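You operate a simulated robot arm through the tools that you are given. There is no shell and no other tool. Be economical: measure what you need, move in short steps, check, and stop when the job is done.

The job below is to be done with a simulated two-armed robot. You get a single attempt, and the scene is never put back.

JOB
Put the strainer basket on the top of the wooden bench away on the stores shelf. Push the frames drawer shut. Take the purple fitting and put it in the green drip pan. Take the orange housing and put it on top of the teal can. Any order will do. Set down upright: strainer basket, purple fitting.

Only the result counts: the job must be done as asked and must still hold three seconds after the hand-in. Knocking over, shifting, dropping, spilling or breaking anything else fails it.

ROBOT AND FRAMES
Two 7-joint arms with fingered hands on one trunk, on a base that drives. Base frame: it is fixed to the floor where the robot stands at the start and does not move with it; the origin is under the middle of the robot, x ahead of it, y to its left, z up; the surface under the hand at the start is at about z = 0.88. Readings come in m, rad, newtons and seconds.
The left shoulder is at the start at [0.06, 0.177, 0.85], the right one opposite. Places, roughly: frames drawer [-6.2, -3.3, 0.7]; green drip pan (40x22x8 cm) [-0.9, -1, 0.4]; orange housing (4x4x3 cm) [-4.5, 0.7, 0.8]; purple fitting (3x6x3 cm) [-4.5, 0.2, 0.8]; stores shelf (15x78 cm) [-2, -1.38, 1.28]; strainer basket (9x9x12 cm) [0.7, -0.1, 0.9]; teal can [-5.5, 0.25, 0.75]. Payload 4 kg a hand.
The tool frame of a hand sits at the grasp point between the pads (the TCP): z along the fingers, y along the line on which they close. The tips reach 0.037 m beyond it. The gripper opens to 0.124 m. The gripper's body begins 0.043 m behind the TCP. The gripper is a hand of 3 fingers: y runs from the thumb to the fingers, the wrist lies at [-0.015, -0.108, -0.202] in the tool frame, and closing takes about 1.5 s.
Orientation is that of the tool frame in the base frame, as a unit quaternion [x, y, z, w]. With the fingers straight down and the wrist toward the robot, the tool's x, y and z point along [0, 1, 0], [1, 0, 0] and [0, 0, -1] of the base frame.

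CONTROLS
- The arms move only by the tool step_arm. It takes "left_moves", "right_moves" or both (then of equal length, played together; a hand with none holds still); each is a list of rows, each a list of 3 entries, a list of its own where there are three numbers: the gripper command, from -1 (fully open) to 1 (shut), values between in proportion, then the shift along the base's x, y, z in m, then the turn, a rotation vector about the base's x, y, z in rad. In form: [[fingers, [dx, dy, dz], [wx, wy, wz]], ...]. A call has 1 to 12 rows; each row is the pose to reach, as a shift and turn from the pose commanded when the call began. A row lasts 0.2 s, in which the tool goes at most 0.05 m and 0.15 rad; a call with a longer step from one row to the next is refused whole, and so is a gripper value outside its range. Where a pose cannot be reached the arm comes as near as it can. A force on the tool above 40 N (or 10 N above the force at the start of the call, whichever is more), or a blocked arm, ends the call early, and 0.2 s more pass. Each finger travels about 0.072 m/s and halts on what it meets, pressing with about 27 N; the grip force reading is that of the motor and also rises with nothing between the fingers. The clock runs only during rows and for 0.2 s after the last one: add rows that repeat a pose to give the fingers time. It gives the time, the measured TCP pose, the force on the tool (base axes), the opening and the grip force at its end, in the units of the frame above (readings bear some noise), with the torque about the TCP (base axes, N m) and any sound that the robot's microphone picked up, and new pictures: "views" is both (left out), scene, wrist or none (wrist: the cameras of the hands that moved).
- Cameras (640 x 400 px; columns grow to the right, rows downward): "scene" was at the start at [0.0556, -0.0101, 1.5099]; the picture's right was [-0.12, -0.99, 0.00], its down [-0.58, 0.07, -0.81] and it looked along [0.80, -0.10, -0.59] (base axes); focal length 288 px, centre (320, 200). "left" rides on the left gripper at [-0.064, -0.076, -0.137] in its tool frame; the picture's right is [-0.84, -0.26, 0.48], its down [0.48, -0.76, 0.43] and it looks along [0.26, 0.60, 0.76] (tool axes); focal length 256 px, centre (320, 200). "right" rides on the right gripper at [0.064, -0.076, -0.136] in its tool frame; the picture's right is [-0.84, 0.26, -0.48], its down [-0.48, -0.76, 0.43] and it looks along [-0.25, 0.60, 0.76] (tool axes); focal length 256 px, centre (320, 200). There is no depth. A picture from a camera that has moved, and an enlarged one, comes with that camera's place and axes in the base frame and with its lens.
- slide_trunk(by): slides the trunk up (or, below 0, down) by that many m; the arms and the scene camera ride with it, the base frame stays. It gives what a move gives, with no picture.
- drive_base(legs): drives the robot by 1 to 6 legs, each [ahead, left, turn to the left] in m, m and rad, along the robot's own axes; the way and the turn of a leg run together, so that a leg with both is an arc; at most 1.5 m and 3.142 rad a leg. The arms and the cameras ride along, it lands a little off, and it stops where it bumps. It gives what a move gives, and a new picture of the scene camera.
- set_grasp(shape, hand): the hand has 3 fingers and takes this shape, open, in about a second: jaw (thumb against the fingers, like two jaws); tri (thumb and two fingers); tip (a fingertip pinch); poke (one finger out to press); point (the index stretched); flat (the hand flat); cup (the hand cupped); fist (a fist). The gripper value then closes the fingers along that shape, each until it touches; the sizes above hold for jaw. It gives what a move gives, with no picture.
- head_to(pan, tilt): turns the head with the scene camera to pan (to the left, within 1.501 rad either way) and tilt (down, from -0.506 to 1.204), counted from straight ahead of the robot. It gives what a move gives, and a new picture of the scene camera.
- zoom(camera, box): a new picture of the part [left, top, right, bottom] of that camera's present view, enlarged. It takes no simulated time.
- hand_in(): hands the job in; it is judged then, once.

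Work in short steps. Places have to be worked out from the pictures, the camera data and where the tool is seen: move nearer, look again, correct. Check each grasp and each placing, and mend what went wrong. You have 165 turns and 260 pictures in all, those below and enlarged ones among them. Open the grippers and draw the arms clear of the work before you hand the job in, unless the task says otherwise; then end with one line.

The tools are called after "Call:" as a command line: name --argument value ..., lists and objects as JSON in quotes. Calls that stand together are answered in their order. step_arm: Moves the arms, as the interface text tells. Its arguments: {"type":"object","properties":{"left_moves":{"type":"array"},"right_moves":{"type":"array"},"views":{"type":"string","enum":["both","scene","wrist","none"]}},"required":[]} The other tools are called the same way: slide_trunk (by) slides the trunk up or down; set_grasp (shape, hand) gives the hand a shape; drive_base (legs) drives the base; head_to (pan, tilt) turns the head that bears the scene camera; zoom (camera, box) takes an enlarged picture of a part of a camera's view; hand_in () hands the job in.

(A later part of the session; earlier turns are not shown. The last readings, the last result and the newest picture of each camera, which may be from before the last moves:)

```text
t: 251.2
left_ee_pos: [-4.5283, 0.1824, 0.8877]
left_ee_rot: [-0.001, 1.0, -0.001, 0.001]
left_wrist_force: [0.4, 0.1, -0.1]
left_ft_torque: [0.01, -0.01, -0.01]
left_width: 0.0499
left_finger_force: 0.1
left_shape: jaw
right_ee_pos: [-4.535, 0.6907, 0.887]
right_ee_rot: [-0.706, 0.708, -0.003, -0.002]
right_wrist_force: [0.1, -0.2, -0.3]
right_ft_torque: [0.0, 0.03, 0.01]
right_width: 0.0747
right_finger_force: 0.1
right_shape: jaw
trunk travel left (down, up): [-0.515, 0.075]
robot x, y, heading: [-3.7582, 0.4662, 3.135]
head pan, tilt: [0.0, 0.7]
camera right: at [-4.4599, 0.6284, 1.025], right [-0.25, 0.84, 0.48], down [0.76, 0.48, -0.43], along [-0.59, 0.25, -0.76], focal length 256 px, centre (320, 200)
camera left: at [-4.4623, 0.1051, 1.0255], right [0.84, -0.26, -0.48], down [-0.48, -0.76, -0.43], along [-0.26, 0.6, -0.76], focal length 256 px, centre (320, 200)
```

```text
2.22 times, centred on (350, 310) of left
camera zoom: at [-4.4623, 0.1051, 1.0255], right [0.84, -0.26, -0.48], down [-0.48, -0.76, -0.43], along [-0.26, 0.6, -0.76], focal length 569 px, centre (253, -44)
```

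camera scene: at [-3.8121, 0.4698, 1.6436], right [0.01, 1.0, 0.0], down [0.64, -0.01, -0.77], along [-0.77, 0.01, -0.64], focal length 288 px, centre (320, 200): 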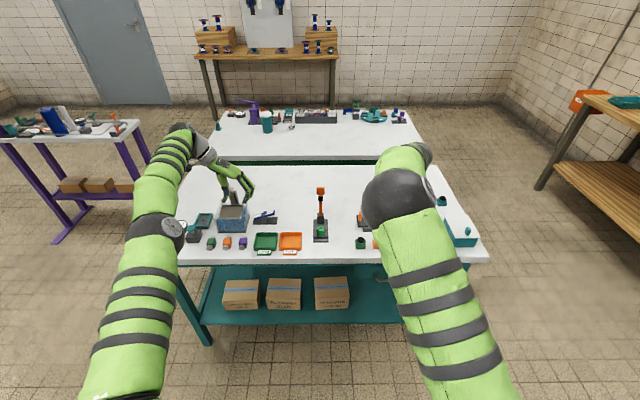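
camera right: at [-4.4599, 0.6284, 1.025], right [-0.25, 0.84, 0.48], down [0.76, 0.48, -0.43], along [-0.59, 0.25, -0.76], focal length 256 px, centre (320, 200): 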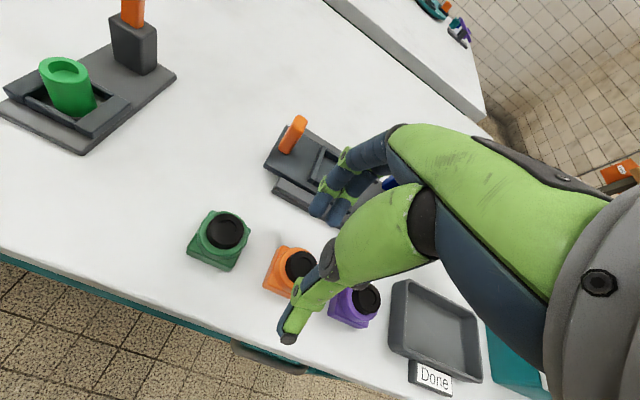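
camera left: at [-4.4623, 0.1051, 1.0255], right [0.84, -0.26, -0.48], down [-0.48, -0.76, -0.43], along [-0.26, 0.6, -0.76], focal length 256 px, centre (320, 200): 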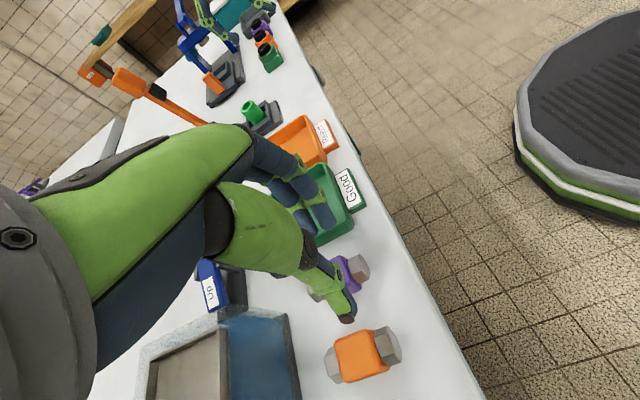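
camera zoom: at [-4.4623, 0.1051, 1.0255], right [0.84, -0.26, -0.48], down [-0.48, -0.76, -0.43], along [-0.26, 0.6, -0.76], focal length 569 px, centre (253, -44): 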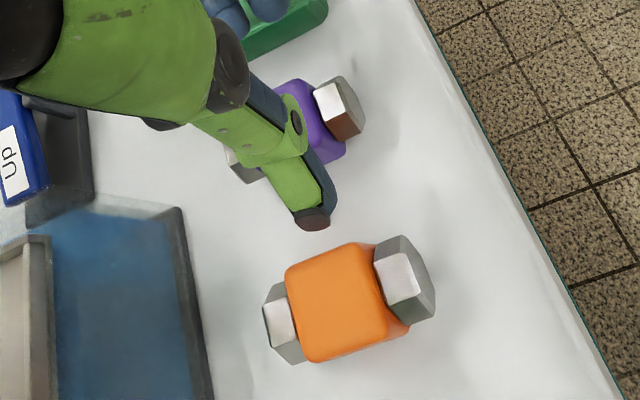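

The scene view suggests the fitting's y is nearer 0.193 than 0.18 (hand tips mid at px 315–320 vs fitting 337). I check the same for the right hand.

Call:
zoom --camera "scene" --box '[330, 190, 450, 270]'

Call:
zoom --camera "right" --box '[240, 180, 400, 350]'

```text
5.00 times, centred on (390, 230) of scene
camera zoom: at [-3.8128, 0.4697, 1.6436], right [0.01, 1.0, 0.0], down [0.64, -0.01, -0.76], along [-0.76, 0.01, -0.64], focal length 1438 px, centre (-30, 50)
```

zoom: 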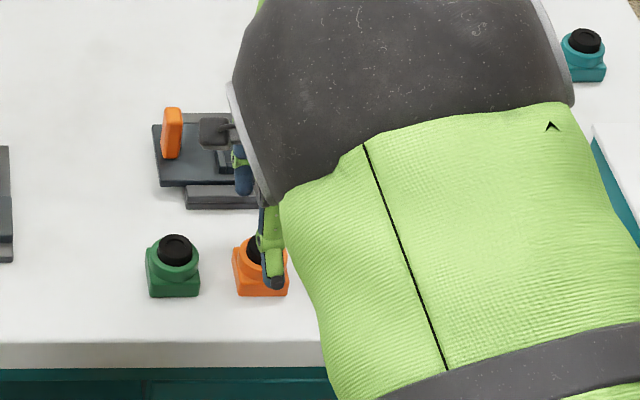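

```text
2.35 times, centred on (320, 265) of right
camera zoom: at [-4.4599, 0.6284, 1.025], right [-0.25, 0.84, 0.48], down [0.76, 0.48, -0.43], along [-0.59, 0.25, -0.76], focal length 602 px, centre (320, 47)
```

zoom: 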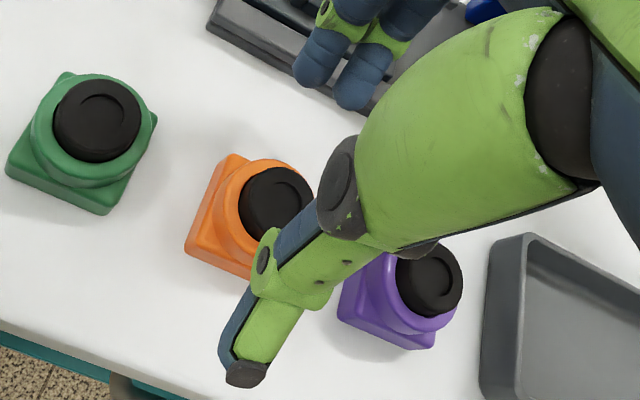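

The right hand is well centred; the left needs +0.010 in y and a slightly smaller opening (tray edge at y≈0.232, neighbour at 0.150). I lower both to z≈0.852.

Call:
step_arm --right_moves '[[-0.2, [0, 0.002, 0], [0, 0, 0]], [-0.2, [0, 0.002, -0.012], [0, 0, 0]], [-0.2, [0, 0.002, -0.024], [0, 0, 0]], [-0.2, [0, 0.002, -0.034], [0, 0, 0]], [-0.2, [0, 0.002, -0.034], [0, 0, 0]]]' --left_moves '[[0.32, [-0.006, 0.0095, 0], [0, 0, 0]], [0.32, [-0.006, 0.0095, -0.012], [0, 0, 0]], [0.32, [-0.006, 0.0095, -0.024], [0, 0, 0]], [0.32, [-0.006, 0.0095, -0.034], [0, 0, 0]], [0.32, [-0.006, 0.0095, -0.034], [0, 0, 0]]]' --views "none"

Call:
zoom --camera "scene" --box '[210, 210, 290, 260]'

Call:
zoom --camera "right" --box '[240, 180, 400, 350]'

Call:
zoom --camera "left" --box '[260, 180, 420, 350]'

```text
t: 252.4
left_ee_pos: [-4.5338, 0.1901, 0.8558]
left_ee_rot: [-0.001, 1.0, -0.002, -0.002]
left_wrist_force: [-0.8, -3.2, 10.4]
left_ft_torque: [0.06, 0.06, 0.03]
left_width: 0.0429
left_finger_force: 0.1
left_shape: jaw
right_ee_pos: [-4.5342, 0.6946, 0.855]
right_ee_rot: [-0.706, 0.708, -0.002, -0.001]
right_wrist_force: [-0.7, -0.3, -0.7]
right_ft_torque: [-0.01, -0.01, 0.0]
right_width: 0.0748
right_finger_force: 0.1
right_shape: jaw
trunk travel left (down, up): [-0.515, 0.075]
robot x, y, heading: [-3.7561, 0.469, 3.133]
head pan, tilt: [0.0, 0.7]
```

```text
8.00 times, centred on (250, 235) of scene
camera zoom: at [-3.8121, 0.4697, 1.6437], right [0.01, 1.0, 0.0], down [0.64, -0.01, -0.77], along [-0.77, 0.01, -0.64], focal length 2301 px, centre (880, -80)
```

zoom: 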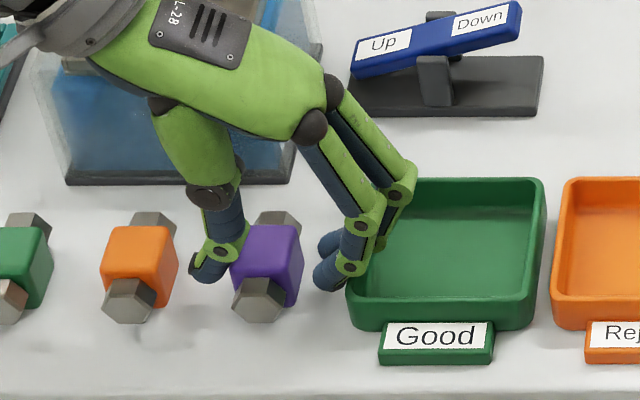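

```text
2.35 times, centred on (320, 265) of right
camera zoom: at [-4.459, 0.6302, 0.9916], right [-0.25, 0.84, 0.48], down [0.76, 0.48, -0.44], along [-0.59, 0.25, -0.76], focal length 602 px, centre (320, 47)
```

zoom: 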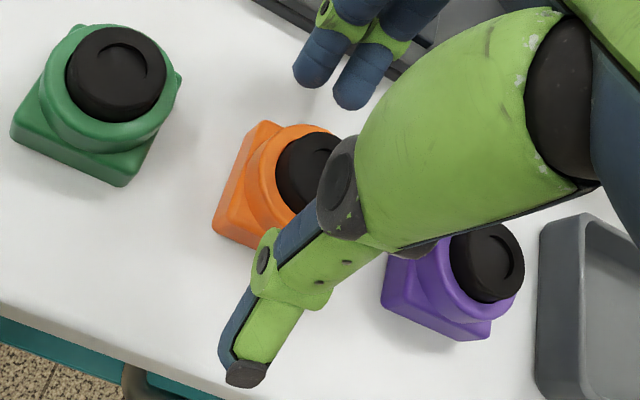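

```text
2.35 times, centred on (340, 265) of left
camera zoom: at [-4.4677, 0.1134, 0.9937], right [0.84, -0.25, -0.49], down [-0.48, -0.76, -0.43], along [-0.26, 0.6, -0.76], focal length 602 px, centre (273, 47)
```

zoom: 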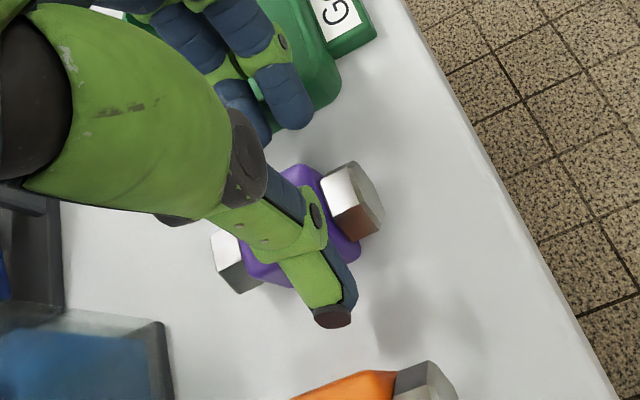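

The left hand feels 10 N — its finger knuckles probably rest on the tray rim. I raise it 6 mm, narrow the grip, re-lower a little, then close; the right hand closes on the housing meanwhile.

Call:
step_arm --left_moves '[[0.32, [0, 0, 0.006], [0, 0, 0]], [0.38, [0, 0.001, 0.006], [0, 0, 0]], [0.43, [0, 0.001, 0.006], [0, 0, 0]], [0.43, [0, 0.001, 0.003], [0, 0, 0]], [0.43, [0, 0.001, 0.003], [0, 0, 0]]]' --right_moves '[[0, [0, 0, 0], [0, 0, 0]], [0.3, [0, 0, 0], [0, 0, 0]], [0.6, [0, 0, 0], [0, 0, 0]], [1, [0, 0, 0], [0, 0, 0]], [1, [0, 0, 0], [0, 0, 0]]]' --views "none"

Call:
zoom --camera "scene" --box '[210, 210, 290, 260]'

Call:
zoom --camera "right" --box '[240, 180, 400, 350]'

```text
t: 253.6
left_ee_pos: [-4.5334, 0.1911, 0.8579]
left_ee_rot: [-0.001, 1.0, -0.001, 0.0]
left_wrist_force: [-0.1, -0.4, 0.3]
left_ft_torque: [0.01, -0.01, -0.03]
left_width: 0.0358
left_finger_force: 0.0
left_shape: jaw
right_ee_pos: [-4.5338, 0.6927, 0.8537]
right_ee_rot: [-0.705, 0.709, -0.002, -0.002]
right_wrist_force: [0.8, 0.0, 1.4]
right_ft_torque: [0.0, 0.02, -0.02]
right_width: 0.0331
right_finger_force: 27.1
right_shape: jaw
trunk travel left (down, up): [-0.515, 0.075]
robot x, y, heading: [-3.7564, 0.4708, 3.131]
head pan, tilt: [0.0, 0.7]
```

```text
8.00 times, centred on (250, 235) of scene
camera zoom: at [-3.8127, 0.4697, 1.6436], right [0.01, 1.0, 0.0], down [0.64, -0.01, -0.76], along [-0.76, 0.01, -0.64], focal length 2301 px, centre (880, -80)
```

zoom: 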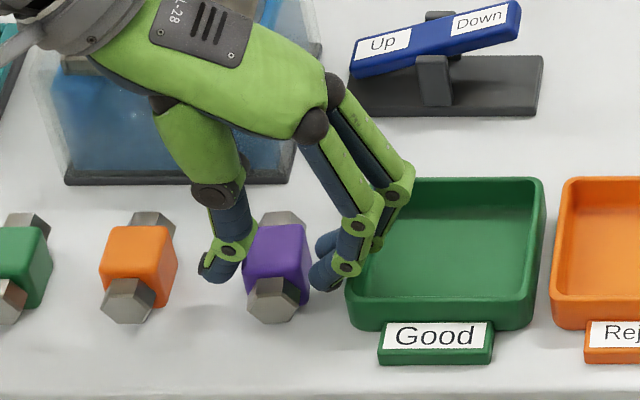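

```text
2.35 times, centred on (320, 265) of right
camera zoom: at [-4.4593, 0.6305, 0.9914], right [-0.25, 0.84, 0.48], down [0.76, 0.48, -0.44], along [-0.59, 0.25, -0.76], focal length 602 px, centre (320, 47)
```

zoom: 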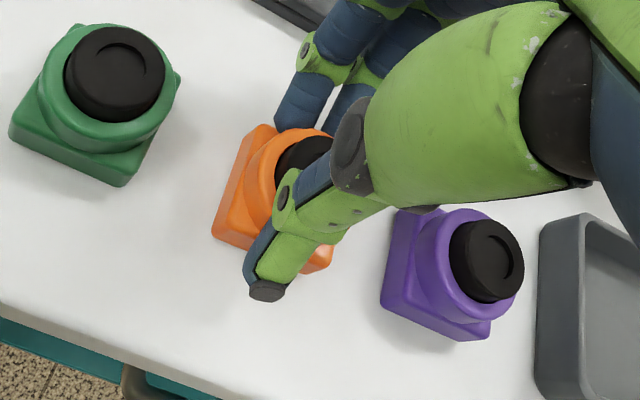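

The right hand holds the housing (width 0.033). The fitting is centred between the left fingers; I close the left.

Call:
step_arm --left_moves '[[0.7, [0, 0, 0], [0, 0, 0]], [1, [0, 0, 0], [0, 0, 0]], [1, [0, 0, 0], [0, 0, 0]], [1, [0, 0, 0], [0, 0, 0]]]' --views "none"

Call:
zoom --camera "scene" --box '[210, 210, 290, 260]'

```text
t: 254.6
left_ee_pos: [-4.5333, 0.1913, 0.8561]
left_ee_rot: [-0.001, 1.0, 0.0, -0.001]
left_wrist_force: [0.6, -0.2, 5.5]
left_ft_torque: [0.06, -0.02, 0.0]
left_width: 0.0219
left_finger_force: 26.1
left_shape: jaw
right_ee_pos: [-4.5344, 0.694, 0.8559]
right_ee_rot: [-0.706, 0.708, -0.003, -0.001]
right_wrist_force: [0.3, 0.2, 1.7]
right_ft_torque: [0.02, 0.06, -0.02]
right_width: 0.0332
right_finger_force: 26.9
right_shape: jaw
trunk travel left (down, up): [-0.515, 0.075]
robot x, y, heading: [-3.7533, 0.4682, 3.132]
head pan, tilt: [0.0, 0.7]
```

```text
8.00 times, centred on (250, 235) of scene
camera zoom: at [-3.8125, 0.4698, 1.6436], right [0.01, 1.0, 0.0], down [0.64, -0.01, -0.77], along [-0.77, 0.01, -0.64], focal length 2301 px, centre (880, -80)
```

zoom: 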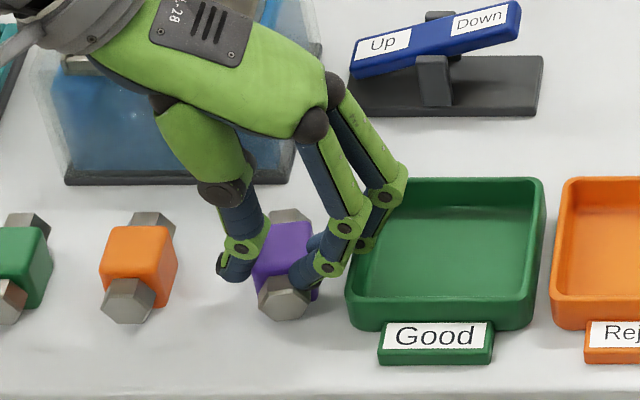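

Both grips read full force. I lift both hands slowly by 5 cm and check.

Call:
step_arm --left_moves '[[1, [0, 0, 0.01], [0, 0, 0]], [1, [0, 0, 0.025], [0, 0, 0]], [1, [0, 0, 0.04], [0, 0, 0]], [1, [0, 0, 0.06], [0, 0, 0]], [1, [0, 0, 0.06], [0, 0, 0]]]' --right_moves '[[1, [0, 0, 0.01], [0, 0, 0]], [1, [0, 0, 0.025], [0, 0, 0]], [1, [0, 0, 0.04], [0, 0, 0]], [1, [0, 0, 0.06], [0, 0, 0]], [1, [0, 0, 0.06], [0, 0, 0]]]' --views "wrist"

Call:
zoom --camera "scene" --box '[200, 190, 300, 260]'

```text
t: 255.8
left_ee_pos: [-4.5337, 0.1916, 0.916]
left_ee_rot: [-0.001, 1.0, -0.001, 0.0]
left_wrist_force: [0.8, 1.0, -1.1]
left_ft_torque: [-0.03, 0.0, -0.02]
left_width: 0.0205
left_finger_force: 27.2
left_shape: jaw
right_ee_pos: [-4.5346, 0.6924, 0.9156]
right_ee_rot: [-0.706, 0.708, -0.004, 0.0]
right_wrist_force: [0.5, -0.1, -2.0]
right_ft_torque: [-0.01, -0.04, -0.01]
right_width: 0.0327
right_finger_force: 27.0
right_shape: jaw
trunk travel left (down, up): [-0.515, 0.075]
robot x, y, heading: [-3.754, 0.4715, 3.127]
head pan, tilt: [0.0, 0.7]
camera right: at [-4.4605, 0.6292, 1.0509], right [-0.25, 0.84, 0.48], down [0.76, 0.48, -0.43], along [-0.59, 0.25, -0.76], focal length 256 px, centre (320, 200)
camera left: at [-4.4678, 0.1149, 1.0537], right [0.84, -0.26, -0.48], down [-0.48, -0.76, -0.43], along [-0.26, 0.6, -0.76], focal length 256 px, centre (320, 200)
```

right: 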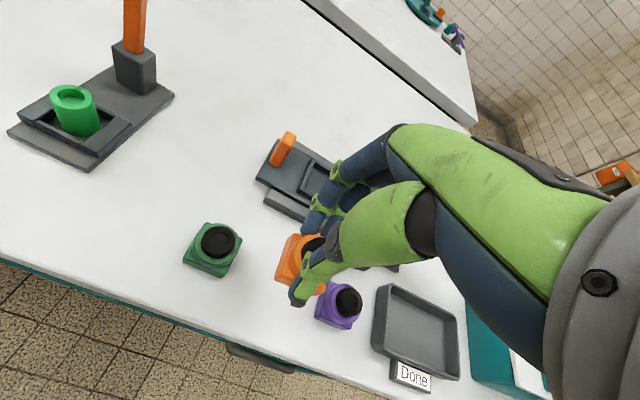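
left: 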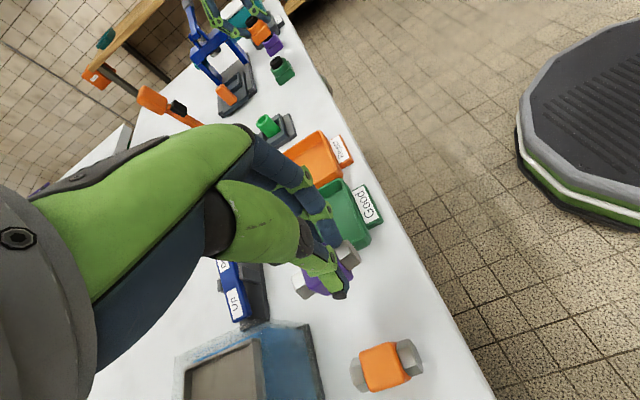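

```text
5.71 times, centred on (250, 225) of scene
camera zoom: at [-3.8135, 0.4698, 1.6435], right [0.01, 1.0, 0.0], down [0.64, -0.01, -0.76], along [-0.76, 0.01, -0.64], focal length 1643 px, centre (720, 57)
```

zoom: 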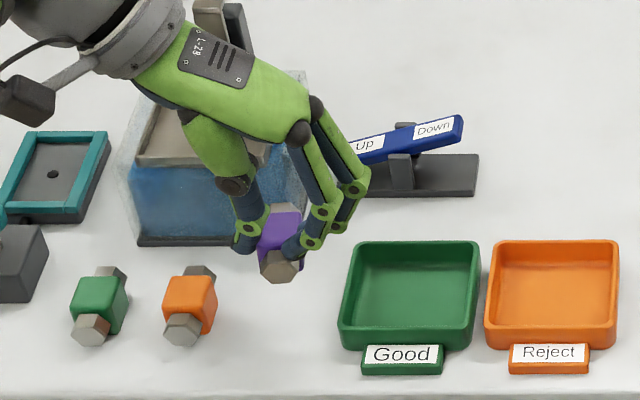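

Both objects are held. I raise both hands by 0.28 and draw them back toward the robot before driving.

Call:
step_arm --left_moves '[[1, [0, 0, 0.03], [0, 0, 0]], [1, [0, 0, 0.06], [0, 0, 0]], [1, [0.02, 0, 0.09], [0, 0, 0]], [1, [0.045, 0, 0.12], [0, 0, 0]], [1, [0.07, 0, 0.15], [0, 0, 0]], [1, [0.095, 0, 0.18], [0, 0, 0]], [1, [0.12, 0, 0.21], [0, 0, 0]], [1, [0.145, 0, 0.24], [0, 0, 0]], [1, [0.17, 0, 0.26], [0, 0, 0]], [1, [0.2, 0, 0.28], [0, 0, 0]], [1, [0.23, 0, 0.28], [0, 0, 0]]]' --right_moves '[[1, [0, 0, 0.03], [0, 0, 0]], [1, [0, 0, 0.06], [0, 0, 0]], [1, [0.02, 0, 0.09], [0, 0, 0]], [1, [0.045, 0, 0.12], [0, 0, 0]], [1, [0.07, 0, 0.15], [0, 0, 0]], [1, [0.095, 0, 0.18], [0, 0, 0]], [1, [0.12, 0, 0.21], [0, 0, 0]], [1, [0.145, 0, 0.24], [0, 0, 0]], [1, [0.17, 0, 0.26], [0, 0, 0]], [1, [0.2, 0, 0.28], [0, 0, 0]], [1, [0.23, 0, 0.28], [0, 0, 0]]]' --views "scene"

Call:
head_to --pan -0.8 --tilt 0.5

```text
t: 258.2
left_ee_pos: [-4.301, 0.1913, 1.1958]
left_ee_rot: [-0.001, 1.0, 0.0, 0.0]
left_wrist_force: [0.2, -0.2, -0.8]
left_ft_torque: [-0.01, -0.04, -0.01]
left_width: 0.0207
left_finger_force: 27.2
left_shape: jaw
right_ee_pos: [-4.3053, 0.6926, 1.1954]
right_ee_rot: [-0.706, 0.708, -0.003, -0.001]
right_wrist_force: [0.4, 0.0, -1.2]
right_ft_torque: [0.0, 0.0, 0.02]
right_width: 0.0321
right_finger_force: 26.6
right_shape: jaw
trunk travel left (down, up): [-0.515, 0.075]
robot x, y, heading: [-3.7567, 0.4681, 3.132]
head pan, tilt: [0.0, 0.7]
camera scene: at [-3.8118, 0.4697, 1.6436], right [0.01, 1.0, 0.0], down [0.64, -0.01, -0.77], along [-0.77, 0.01, -0.64], focal length 288 px, centre (320, 200)
```

scene: 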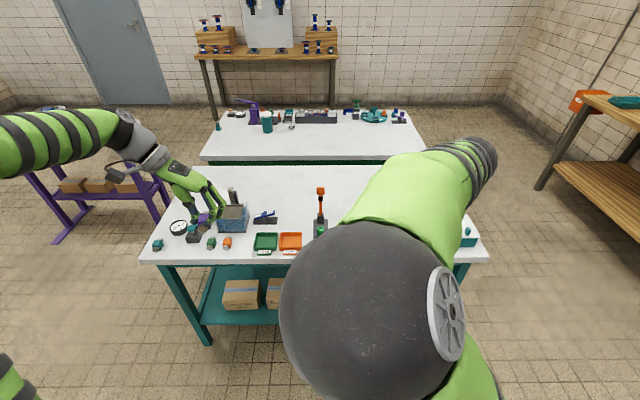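

```text
t: 259.3
left_ee_pos: [-4.3041, 0.191, 1.1958]
left_ee_rot: [-0.001, 1.0, -0.001, 0.0]
left_wrist_force: [1.0, -0.8, -1.3]
left_ft_torque: [-0.02, 0.0, -0.01]
left_width: 0.0208
left_finger_force: 27.2
left_shape: jaw
right_ee_pos: [-4.3051, 0.6928, 1.1938]
right_ee_rot: [-0.706, 0.708, -0.002, -0.001]
right_wrist_force: [0.4, 0.3, -0.9]
right_ft_torque: [0.02, -0.04, 0.0]
right_width: 0.0326
right_finger_force: 27.0
right_shape: jaw
trunk travel left (down, up): [-0.515, 0.075]
robot x, y, heading: [-3.7557, 0.4677, 3.134]
head pan, tilt: [-0.799, 0.499]
camera scene: at [-3.7909, 0.5347, 1.6612], right [0.72, 0.69, 0.0], down [0.33, -0.35, -0.88], along [-0.61, 0.63, -0.48], focal length 288 px, centre (320, 200)
```

scene: 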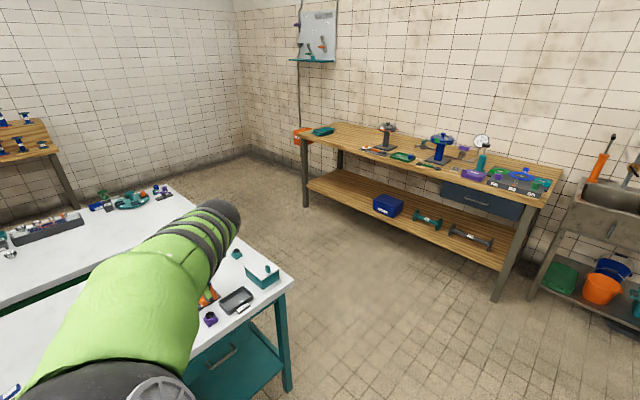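

The north aisle (y from 1.1 to 2.5) is clear. I drive: back 0.2, right 1.3, then ahead along it to x≈-5.7.

Call:
drive_base --legs '[[-0.2, 0, 0], [0, -1.32, 0], [1.4, 0, 0], [0.8, 0, 0]]'

Call:
head_to --pan 0.3 --tilt 0.5

```text
t: 277.4
left_ee_pos: [-6.2535, 1.5003, 1.1959]
left_ee_rot: [-0.008, 1.0, -0.002, 0.0]
left_wrist_force: [-0.5, -0.5, -1.4]
left_ft_torque: [0.0, -0.01, -0.04]
left_width: 0.0207
left_finger_force: 27.2
left_shape: jaw
right_ee_pos: [-6.2605, 2.0018, 1.1937]
right_ee_rot: [0.71, -0.704, 0.003, 0.0]
right_wrist_force: [-0.7, 0.0, -1.3]
right_ft_torque: [0.02, 0.03, 0.01]
right_width: 0.0323
right_finger_force: 27.1
right_shape: jaw
trunk travel left (down, up): [-0.515, 0.075]
robot x, y, heading: [-5.7139, 1.7825, -3.139]
head pan, tilt: [-0.799, 0.499]
camera scene: at [-5.7449, 1.8507, 1.6612], right [0.71, 0.7, 0.0], down [0.34, -0.34, -0.88], along [-0.62, 0.63, -0.48], focal length 288 px, centre (320, 200)
```

scene: 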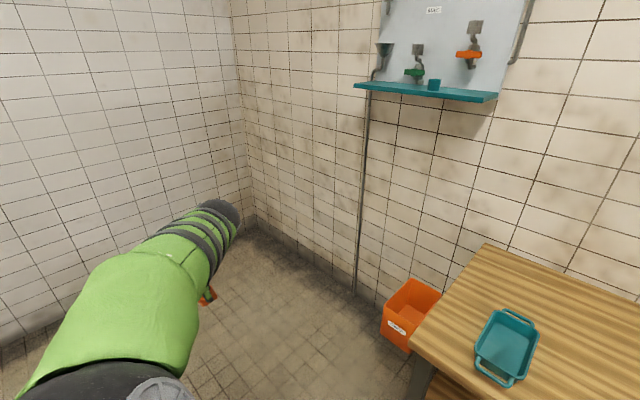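

```text
t: 278.7
left_ee_pos: [-6.2528, 1.4993, 1.196]
left_ee_rot: [-0.007, 1.0, -0.001, 0.0]
left_wrist_force: [-0.7, 0.5, -0.5]
left_ft_torque: [0.02, -0.02, -0.03]
left_width: 0.021
left_finger_force: 27.2
left_shape: jaw
right_ee_pos: [-6.2605, 2.0025, 1.1949]
right_ee_rot: [0.71, -0.704, 0.003, 0.0]
right_wrist_force: [-0.1, -0.8, -1.8]
right_ft_torque: [-0.01, -0.04, 0.0]
right_width: 0.0324
right_finger_force: 27.0
right_shape: jaw
trunk travel left (down, up): [-0.515, 0.075]
robot x, y, heading: [-5.7056, 1.7834, -3.135]
head pan, tilt: [0.3, 0.499]
camera scene: at [-5.7673, 1.7585, 1.6612], right [-0.3, 0.95, 0.0], down [0.46, 0.14, -0.88], along [-0.84, -0.26, -0.48], focal length 288 px, centre (320, 200)
```

scene: 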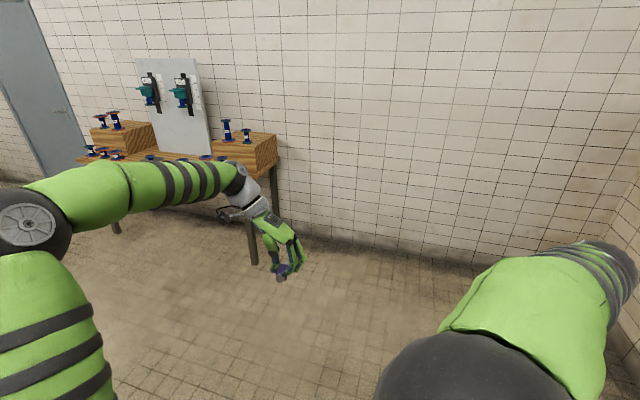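

Plenty of room on the west side. I go to x≈-6.45, turn round to face +x, and move along the green table's west side to y≈0.4.

Call:
drive_base --legs '[[0.74, 0, 0], [0, 0, 3.135], [0, -1.38, 0]]'

Call:
head_to --pan -0.2 --tilt 0.6

```text
t: 296.7
left_ee_pos: [-5.8486, 0.7399, 1.1964]
left_ee_rot: [0.999, 0.037, 0.0, -0.001]
left_wrist_force: [-0.1, -0.2, -0.8]
left_ft_torque: [0.0, -0.01, 0.0]
left_width: 0.0197
left_finger_force: 27.5
left_shape: jaw
right_ee_pos: [-5.8114, 0.2398, 1.1939]
right_ee_rot: [0.682, 0.731, 0.0, -0.003]
right_wrist_force: [0.5, -0.3, -1.5]
right_ft_torque: [0.0, -0.02, -0.02]
right_width: 0.0314
right_finger_force: 26.7
right_shape: jaw
trunk travel left (down, up): [-0.515, 0.075]
robot x, y, heading: [-6.3766, 0.4182, 0.064]
head pan, tilt: [0.3, 0.499]
camera scene: at [-6.3209, 0.4543, 1.6613], right [0.36, -0.93, 0.0], down [-0.45, -0.17, -0.88], along [0.82, 0.31, -0.48], focal length 288 px, centre (320, 200)
```

scene: 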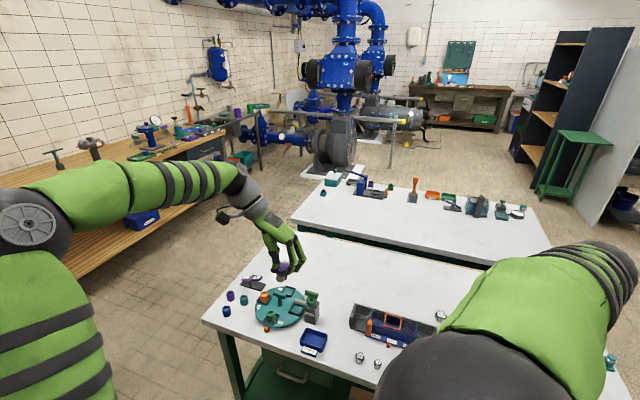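

```text
t: 297.6
left_ee_pos: [-5.8493, 0.7403, 1.1951]
left_ee_rot: [0.999, 0.038, 0.0, -0.001]
left_wrist_force: [-0.8, 0.3, -1.9]
left_ft_torque: [0.0, 0.0, -0.02]
left_width: 0.0198
left_finger_force: 27.1
left_shape: jaw
right_ee_pos: [-5.8116, 0.2376, 1.1944]
right_ee_rot: [0.682, 0.732, 0.001, -0.003]
right_wrist_force: [0.8, 0.6, -2.2]
right_ft_torque: [0.02, 0.04, -0.02]
right_width: 0.0316
right_finger_force: 27.0
right_shape: jaw
trunk travel left (down, up): [-0.515, 0.075]
robot x, y, heading: [-6.3745, 0.425, 0.066]
head pan, tilt: [-0.201, 0.6]
camera scene: at [-6.3183, 0.4103, 1.6522], right [-0.13, -0.99, 0.0], down [-0.56, 0.08, -0.83], along [0.82, -0.11, -0.56], focal length 288 px, centre (320, 200)
```

scene: 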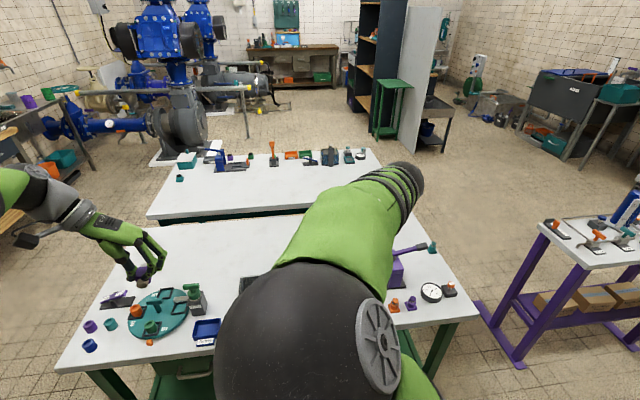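

The right elbow hides the can in the scene view. I check with the right wrist camera.

Call:
zoom --camera "right" --box '[0, 0, 640, 400]'

Call:
zoom --camera "left" --box '[0, 0, 640, 400]'

```text
1.00 times, centred on (320, 200) of right (not enlarged: the box is as wide or as high as the picture)
camera zoom: at [-5.8914, 0.2972, 1.3308], right [0.32, -0.82, 0.48], down [-0.73, -0.53, -0.43], along [0.61, -0.21, -0.76], focal length 256 px, centre (320, 200)
```

zoom: 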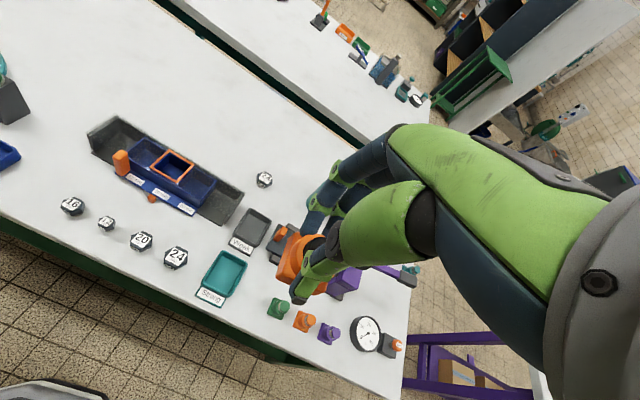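

```text
1.00 times, centred on (320, 200) of left (not enlarged: the box is as wide or as high as the picture)
camera zoom: at [-5.9161, 0.8099, 1.3337], right [-0.85, 0.19, -0.48], down [0.43, 0.79, -0.43], along [0.3, -0.58, -0.76], focal length 256 px, centre (320, 200)
```

zoom: 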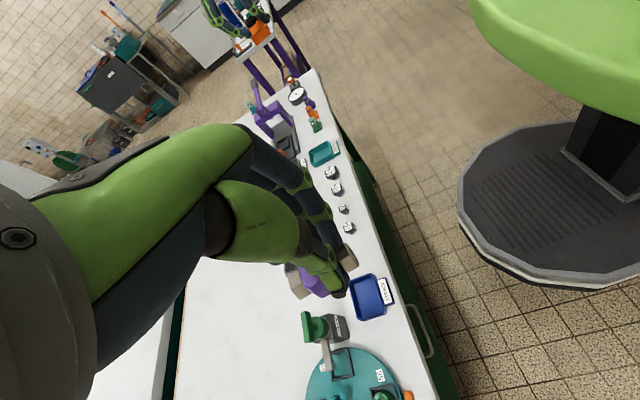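

The can is hidden behind the right arm. I shift the robot to the right so the can comes between the arms, and straighten the heading.

Call:
drive_base --legs '[[0, -0.32, -0.065]]'

Call:
zoom --camera "right" --box '[0, 0, 640, 400]'

```text
t: 299.7
left_ee_pos: [-5.8197, 0.3812, 1.1952]
left_ee_rot: [1.0, 0.005, 0.0, -0.001]
left_wrist_force: [-0.6, -0.5, -2.2]
left_ft_torque: [0.02, 0.01, -0.01]
left_width: 0.02
left_finger_force: 27.4
left_shape: jaw
right_ee_pos: [-5.8148, -0.1202, 1.1942]
right_ee_rot: [0.706, 0.709, 0.001, -0.003]
right_wrist_force: [-0.6, -0.1, -1.1]
right_ft_torque: [0.01, 0.02, -0.03]
right_width: 0.0312
right_finger_force: 26.8
right_shape: jaw
trunk travel left (down, up): [-0.515, 0.075]
robot x, y, heading: [-6.3654, 0.0994, -0.002]
head pan, tilt: [-0.201, 0.6]
camera scene: at [-6.3091, 0.0832, 1.6522], right [-0.2, -0.98, 0.0], down [-0.55, 0.11, -0.82], along [0.81, -0.17, -0.57], focal length 288 px, centre (320, 200)
```

scene: 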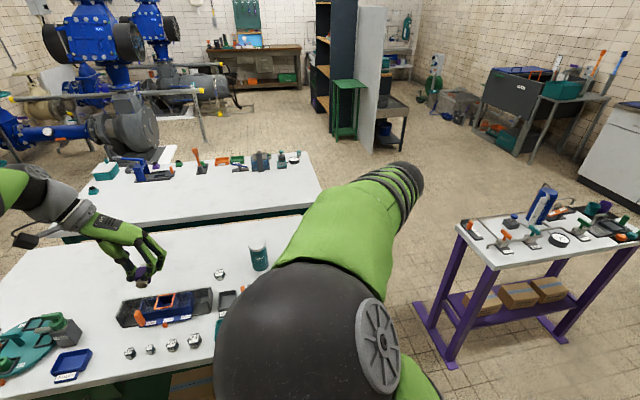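

```text
1.00 times, centred on (320, 200) of right (not enlarged: the box is as wide or as high as the picture)
camera zoom: at [-5.8906, -0.0576, 1.3307], right [0.26, -0.84, 0.48], down [-0.76, -0.48, -0.44], along [0.6, -0.25, -0.76], focal length 256 px, centre (320, 200)
```

zoom: 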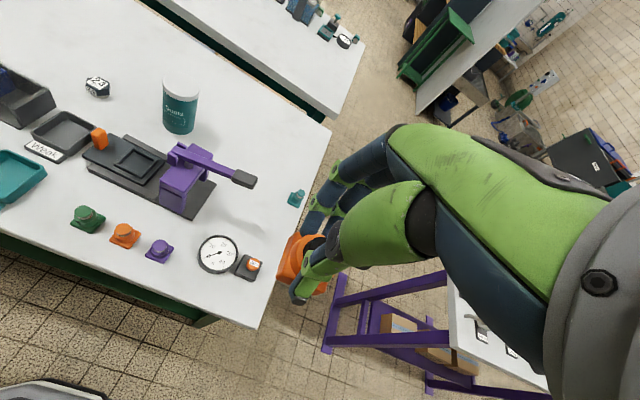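

Can top triangulates to about (-5.506,0.145,0.915). I zoom both views for refinement.

Call:
zoom --camera "scene" --box '[220, 220, 300, 280]'

Call:
zoom --camera "right" --box '[130, 50, 230, 150]'

Call:
zoom --camera "right" --box '[250, 200, 370, 320]'

```text
6.67 times, centred on (260, 250) of scene
camera zoom: at [-6.3091, 0.0832, 1.6522], right [-0.2, -0.98, 0.0], down [-0.55, 0.11, -0.82], along [0.81, -0.17, -0.57], focal length 1917 px, centre (720, -133)
```

zoom: 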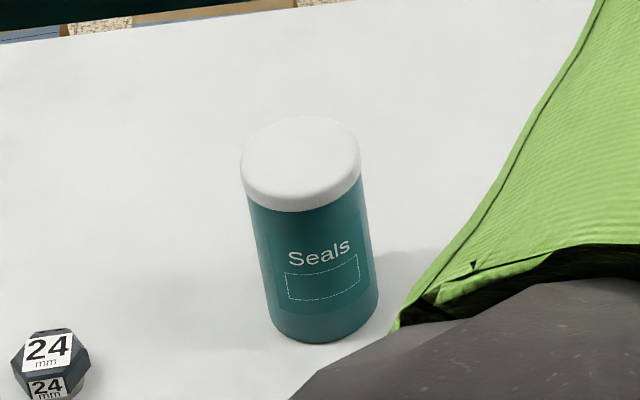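

```text
4.00 times, centred on (180, 100) of right
camera zoom: at [-5.8906, -0.0576, 1.3307], right [0.26, -0.84, 0.48], down [-0.76, -0.48, -0.44], along [0.6, -0.25, -0.76], focal length 1024 px, centre (880, 600)
```

zoom: 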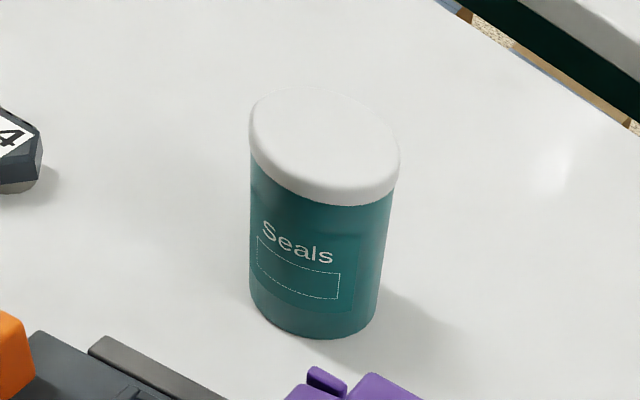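

```text
3.33 times, centred on (310, 260) of right
camera zoom: at [-5.8906, -0.0576, 1.3307], right [0.26, -0.84, 0.48], down [-0.76, -0.48, -0.44], along [0.6, -0.25, -0.76], focal length 853 px, centre (353, 0)
```

zoom: 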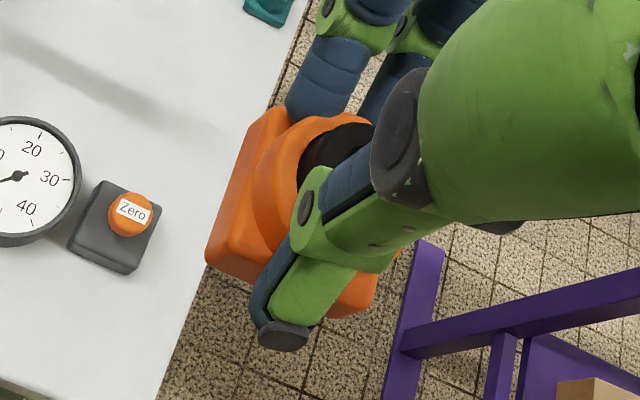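

The can's lid centre is at (-5.503,0.147,0.928), ⌀≈6.6 cm. I drive slightly forward/left for reach, then carry the housing high over to it.

Call:
drive_base --legs '[[0.08, 0.12, 0]]'

```text
t: 301.1
left_ee_pos: [-5.738, 0.5067, 1.195]
left_ee_rot: [1.0, 0.006, 0.001, 0.0]
left_wrist_force: [0.2, 0.7, -1.2]
left_ft_torque: [-0.02, 0.05, 0.03]
left_width: 0.0196
left_finger_force: 27.4
left_shape: jaw
right_ee_pos: [-5.7316, 0.005, 1.195]
right_ee_rot: [0.705, 0.71, 0.0, -0.002]
right_wrist_force: [0.9, -0.1, -1.6]
right_ft_torque: [0.01, 0.03, -0.01]
right_width: 0.0314
right_finger_force: 26.7
right_shape: jaw
trunk travel left (down, up): [-0.515, 0.075]
robot x, y, heading: [-6.2826, 0.2239, -0.003]
head pan, tilt: [-0.201, 0.6]
camera scene: at [-6.227, 0.2078, 1.6521], right [-0.2, -0.98, 0.0], down [-0.55, 0.11, -0.82], along [0.81, -0.16, -0.57], focal length 288 px, centre (320, 200)
```

scene: 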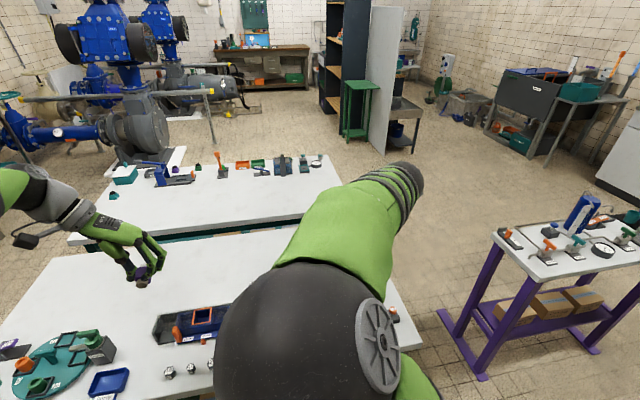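

Now the right hand moves over the can: shift (+0.229,+0.142), then down to z≈1.06.

Call:
step_arm --right_moves '[[1, [0.038, 0.024, 0], [0, 0, 0]], [1, [0.076, 0.047, 0], [0, 0, 0]], [1, [0.115, 0.071, 0], [0, 0, 0]], [1, [0.153, 0.095, 0], [0, 0, 0]], [1, [0.191, 0.118, 0], [0, 0, 0]], [1, [0.229, 0.142, 0], [0, 0, 0]], [1, [0.229, 0.142, -0.045], [0, 0, 0]], [1, [0.229, 0.142, -0.09], [0, 0, 0]], [1, [0.229, 0.142, -0.135], [0, 0, 0]], [1, [0.229, 0.142, -0.135], [0, 0, 0]]]'

Call:
zoom --camera "left" --box '[0, 0, 640, 400]'

```text
t: 303.3
left_ee_pos: [-5.7387, 0.5049, 1.195]
left_ee_rot: [1.0, 0.006, -0.001, -0.001]
left_wrist_force: [0.6, 0.6, -1.1]
left_ft_torque: [0.0, -0.02, 0.0]
left_width: 0.0198
left_finger_force: 26.9
left_shape: jaw
right_ee_pos: [-5.5017, 0.1448, 1.0623]
right_ee_rot: [0.705, 0.709, 0.001, -0.004]
right_wrist_force: [-0.2, 0.5, -1.5]
right_ft_torque: [0.01, 0.0, -0.02]
right_width: 0.0313
right_finger_force: 27.3
right_shape: jaw
trunk travel left (down, up): [-0.515, 0.075]
robot x, y, heading: [-6.2841, 0.2225, -0.001]
head pan, tilt: [-0.201, 0.6]
camera scene: at [-6.2281, 0.2063, 1.6522], right [-0.2, -0.98, 0.0], down [-0.55, 0.11, -0.82], along [0.81, -0.16, -0.57], focal length 288 px, centre (320, 200)
camera right: at [-5.5784, 0.2079, 1.1974], right [0.26, -0.84, 0.48], down [-0.76, -0.49, -0.43], along [0.6, -0.25, -0.76], focal length 256 px, centre (320, 200)
```

scene: 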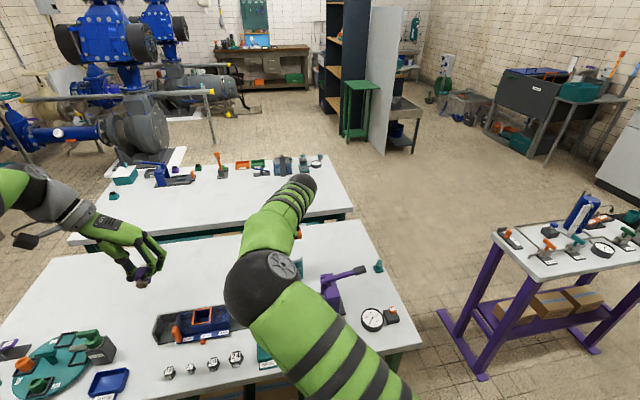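
right: 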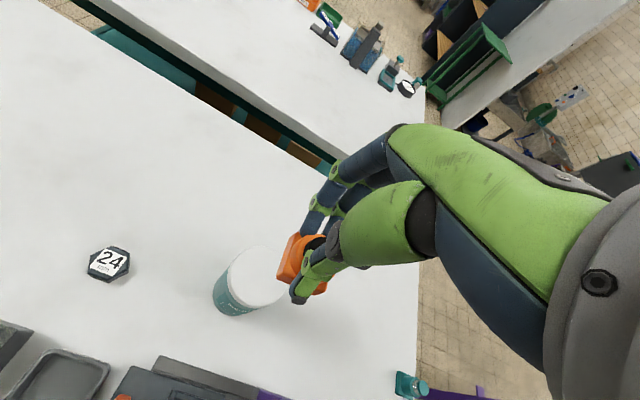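

```text
1.00 times, centred on (320, 200) of left (not enlarged: the box is as wide or as high as the picture)
camera zoom: at [-5.8014, 0.5803, 1.3336], right [-0.84, 0.25, -0.48], down [0.47, 0.77, -0.43], along [0.26, -0.59, -0.76], focal length 256 px, centre (320, 200)
```

zoom: 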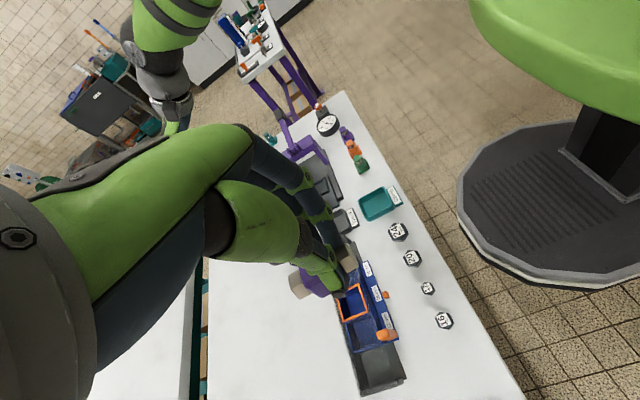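

The can lid appears at about (-5.497,0.153). I adjust by (+0.003,+0.006) and lower to z≈1.0 for a closer look.

Call:
step_arm --right_moves '[[1, [0.003, 0.006, -0.03], [0, 0, 0]], [1, [0.003, 0.006, -0.06], [0, 0, 0]], [1, [0.003, 0.006, -0.06], [0, 0, 0]]]' --views "none"

Call:
zoom --camera "right" --box '[200, 180, 400, 350]'

Call:
zoom --camera "scene" --box '[220, 200, 340, 300]'

```text
t: 304.1
left_ee_pos: [-5.7404, 0.5072, 1.1952]
left_ee_rot: [1.0, 0.007, 0.0, 0.0]
left_wrist_force: [-0.4, 0.8, -1.2]
left_ft_torque: [-0.01, 0.03, 0.01]
left_width: 0.0197
left_finger_force: 26.8
left_shape: jaw
right_ee_pos: [-5.5002, 0.1524, 0.9994]
right_ee_rot: [0.705, 0.71, 0.001, -0.003]
right_wrist_force: [0.0, 0.0, -2.0]
right_ft_torque: [0.0, 0.03, 0.0]
right_width: 0.0313
right_finger_force: 27.2
right_shape: jaw
trunk travel left (down, up): [-0.515, 0.075]
robot x, y, heading: [-6.2824, 0.2223, 0.005]
head pan, tilt: [-0.201, 0.6]
```

```text
2.35 times, centred on (300, 265) of right
camera zoom: at [-5.5765, 0.2153, 1.1362], right [0.26, -0.84, 0.48], down [-0.76, -0.49, -0.43], along [0.6, -0.25, -0.76], focal length 602 px, centre (367, 47)
```

zoom: 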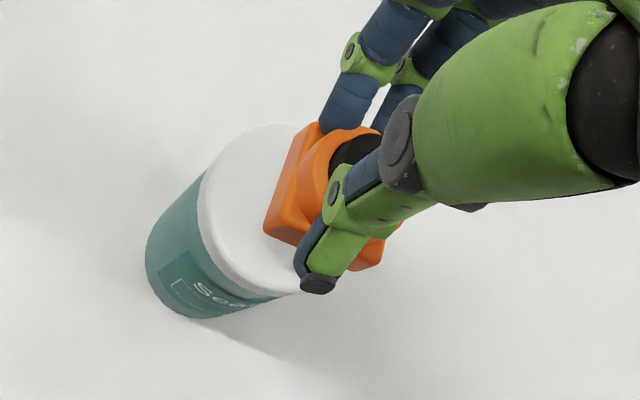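

```text
4.00 times, centred on (280, 250) of scene
camera zoom: at [-6.228, 0.2063, 1.6522], right [-0.2, -0.98, 0.0], down [-0.55, 0.11, -0.82], along [0.81, -0.16, -0.57], focal length 1150 px, centre (480, 0)
```

zoom: 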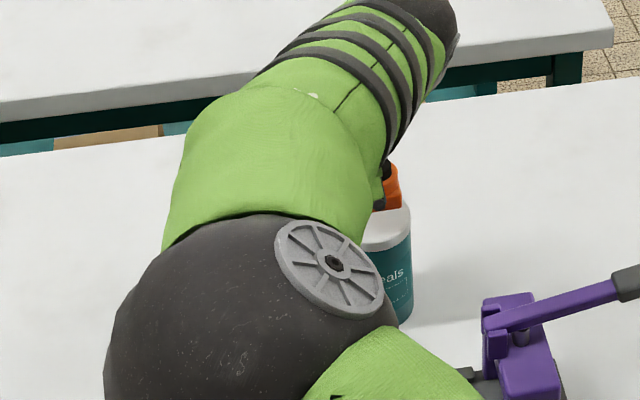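

Relative to the housing, the lid centre is about 7 mm further in +y. I correct and lower gently to contact (expected TCP z≈0.973).

Call:
step_arm --right_moves '[[1, [-0.002, 0.007, 0], [0, 0, 0]], [1, [-0.002, 0.007, -0.01], [0, 0, 0]], [1, [-0.002, 0.007, -0.018], [0, 0, 0]], [1, [-0.002, 0.007, -0.022], [0, 0, 0]], [1, [-0.002, 0.007, -0.022], [0, 0, 0]]]' --views "none"

Call:
zoom --camera "right" --box '[200, 180, 400, 350]'

Call:
zoom --camera "scene" --box '[290, 220, 350, 270]'

```text
t: 305.3
left_ee_pos: [-5.7371, 0.5069, 1.1956]
left_ee_rot: [1.0, 0.005, 0.0, -0.001]
left_wrist_force: [1.0, 0.8, -0.5]
left_ft_torque: [-0.01, 0.02, 0.01]
left_width: 0.0195
left_finger_force: 26.4
left_shape: jaw
right_ee_pos: [-5.5033, 0.1595, 0.976]
right_ee_rot: [0.705, 0.71, 0.0, -0.003]
right_wrist_force: [-0.3, -0.1, -1.3]
right_ft_torque: [0.01, 0.04, -0.01]
right_width: 0.0309
right_finger_force: 27.5
right_shape: jaw
trunk travel left (down, up): [-0.515, 0.075]
robot x, y, heading: [-6.2815, 0.2216, 0.003]
head pan, tilt: [-0.201, 0.6]
```

```text
2.35 times, centred on (300, 265) of right
camera zoom: at [-5.5797, 0.2217, 1.1135], right [0.26, -0.84, 0.48], down [-0.76, -0.49, -0.43], along [0.6, -0.25, -0.76], focal length 602 px, centre (367, 47)
```

zoom: 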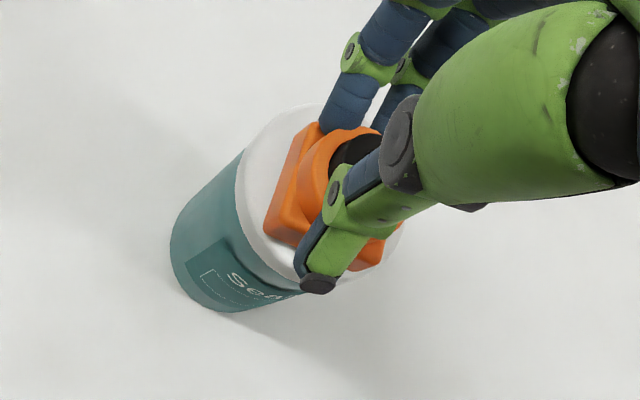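

```text
8.00 times, centred on (320, 245) of scene
camera zoom: at [-6.2279, 0.2063, 1.6522], right [-0.2, -0.98, 0.0], down [-0.55, 0.11, -0.82], along [0.81, -0.16, -0.57], focal length 2301 px, centre (320, -160)
```

zoom: 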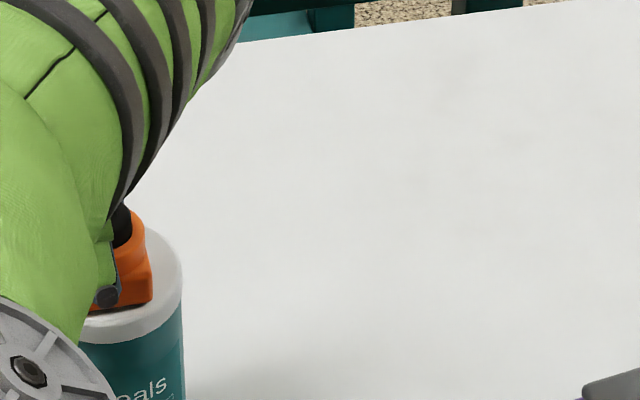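

Now well centred on the lid. I lower the last few millimetres to contact.

Call:
step_arm --right_moves '[[1, [0, 0, -0.002], [0, 0, 0]], [1, [0, 0, -0.004], [0, 0, 0]], [1, [0, 0, -0.006], [0, 0, 0]], [1, [0, 0, -0.006], [0, 0, 0]]]' --views "none"

Call:
zoom --camera "scene" --box '[290, 220, 350, 270]'

```text
t: 306.3
left_ee_pos: [-5.7415, 0.5066, 1.1964]
left_ee_rot: [1.0, 0.006, 0.001, 0.001]
left_wrist_force: [0.1, 0.4, -0.7]
left_ft_torque: [0.03, 0.03, 0.0]
left_width: 0.0199
left_finger_force: 26.6
left_shape: jaw
right_ee_pos: [-5.5032, 0.1594, 0.9738]
right_ee_rot: [0.704, 0.71, 0.002, -0.001]
right_wrist_force: [1.6, 1.2, 24.4]
right_ft_torque: [0.04, -0.48, 0.0]
right_width: 0.0321
right_finger_force: 26.5
right_shape: jaw
trunk travel left (down, up): [-0.515, 0.075]
robot x, y, heading: [-6.2824, 0.2231, 0.004]
head pan, tilt: [-0.201, 0.6]
```

```text
8.00 times, centred on (320, 245) of scene
camera zoom: at [-6.2303, 0.2066, 1.6526], right [-0.2, -0.98, 0.0], down [-0.55, 0.11, -0.83], along [0.81, -0.16, -0.56], focal length 2301 px, centre (320, -160)
```

zoom: 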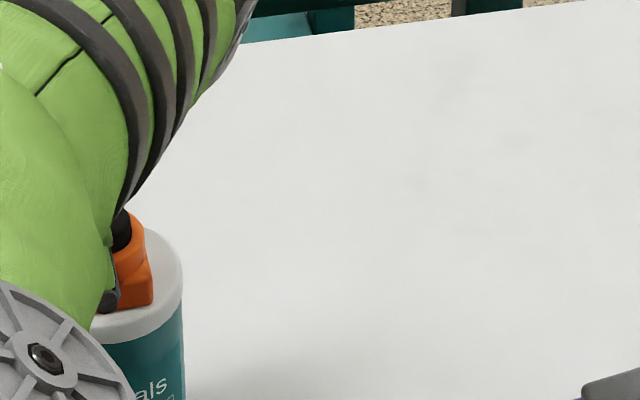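

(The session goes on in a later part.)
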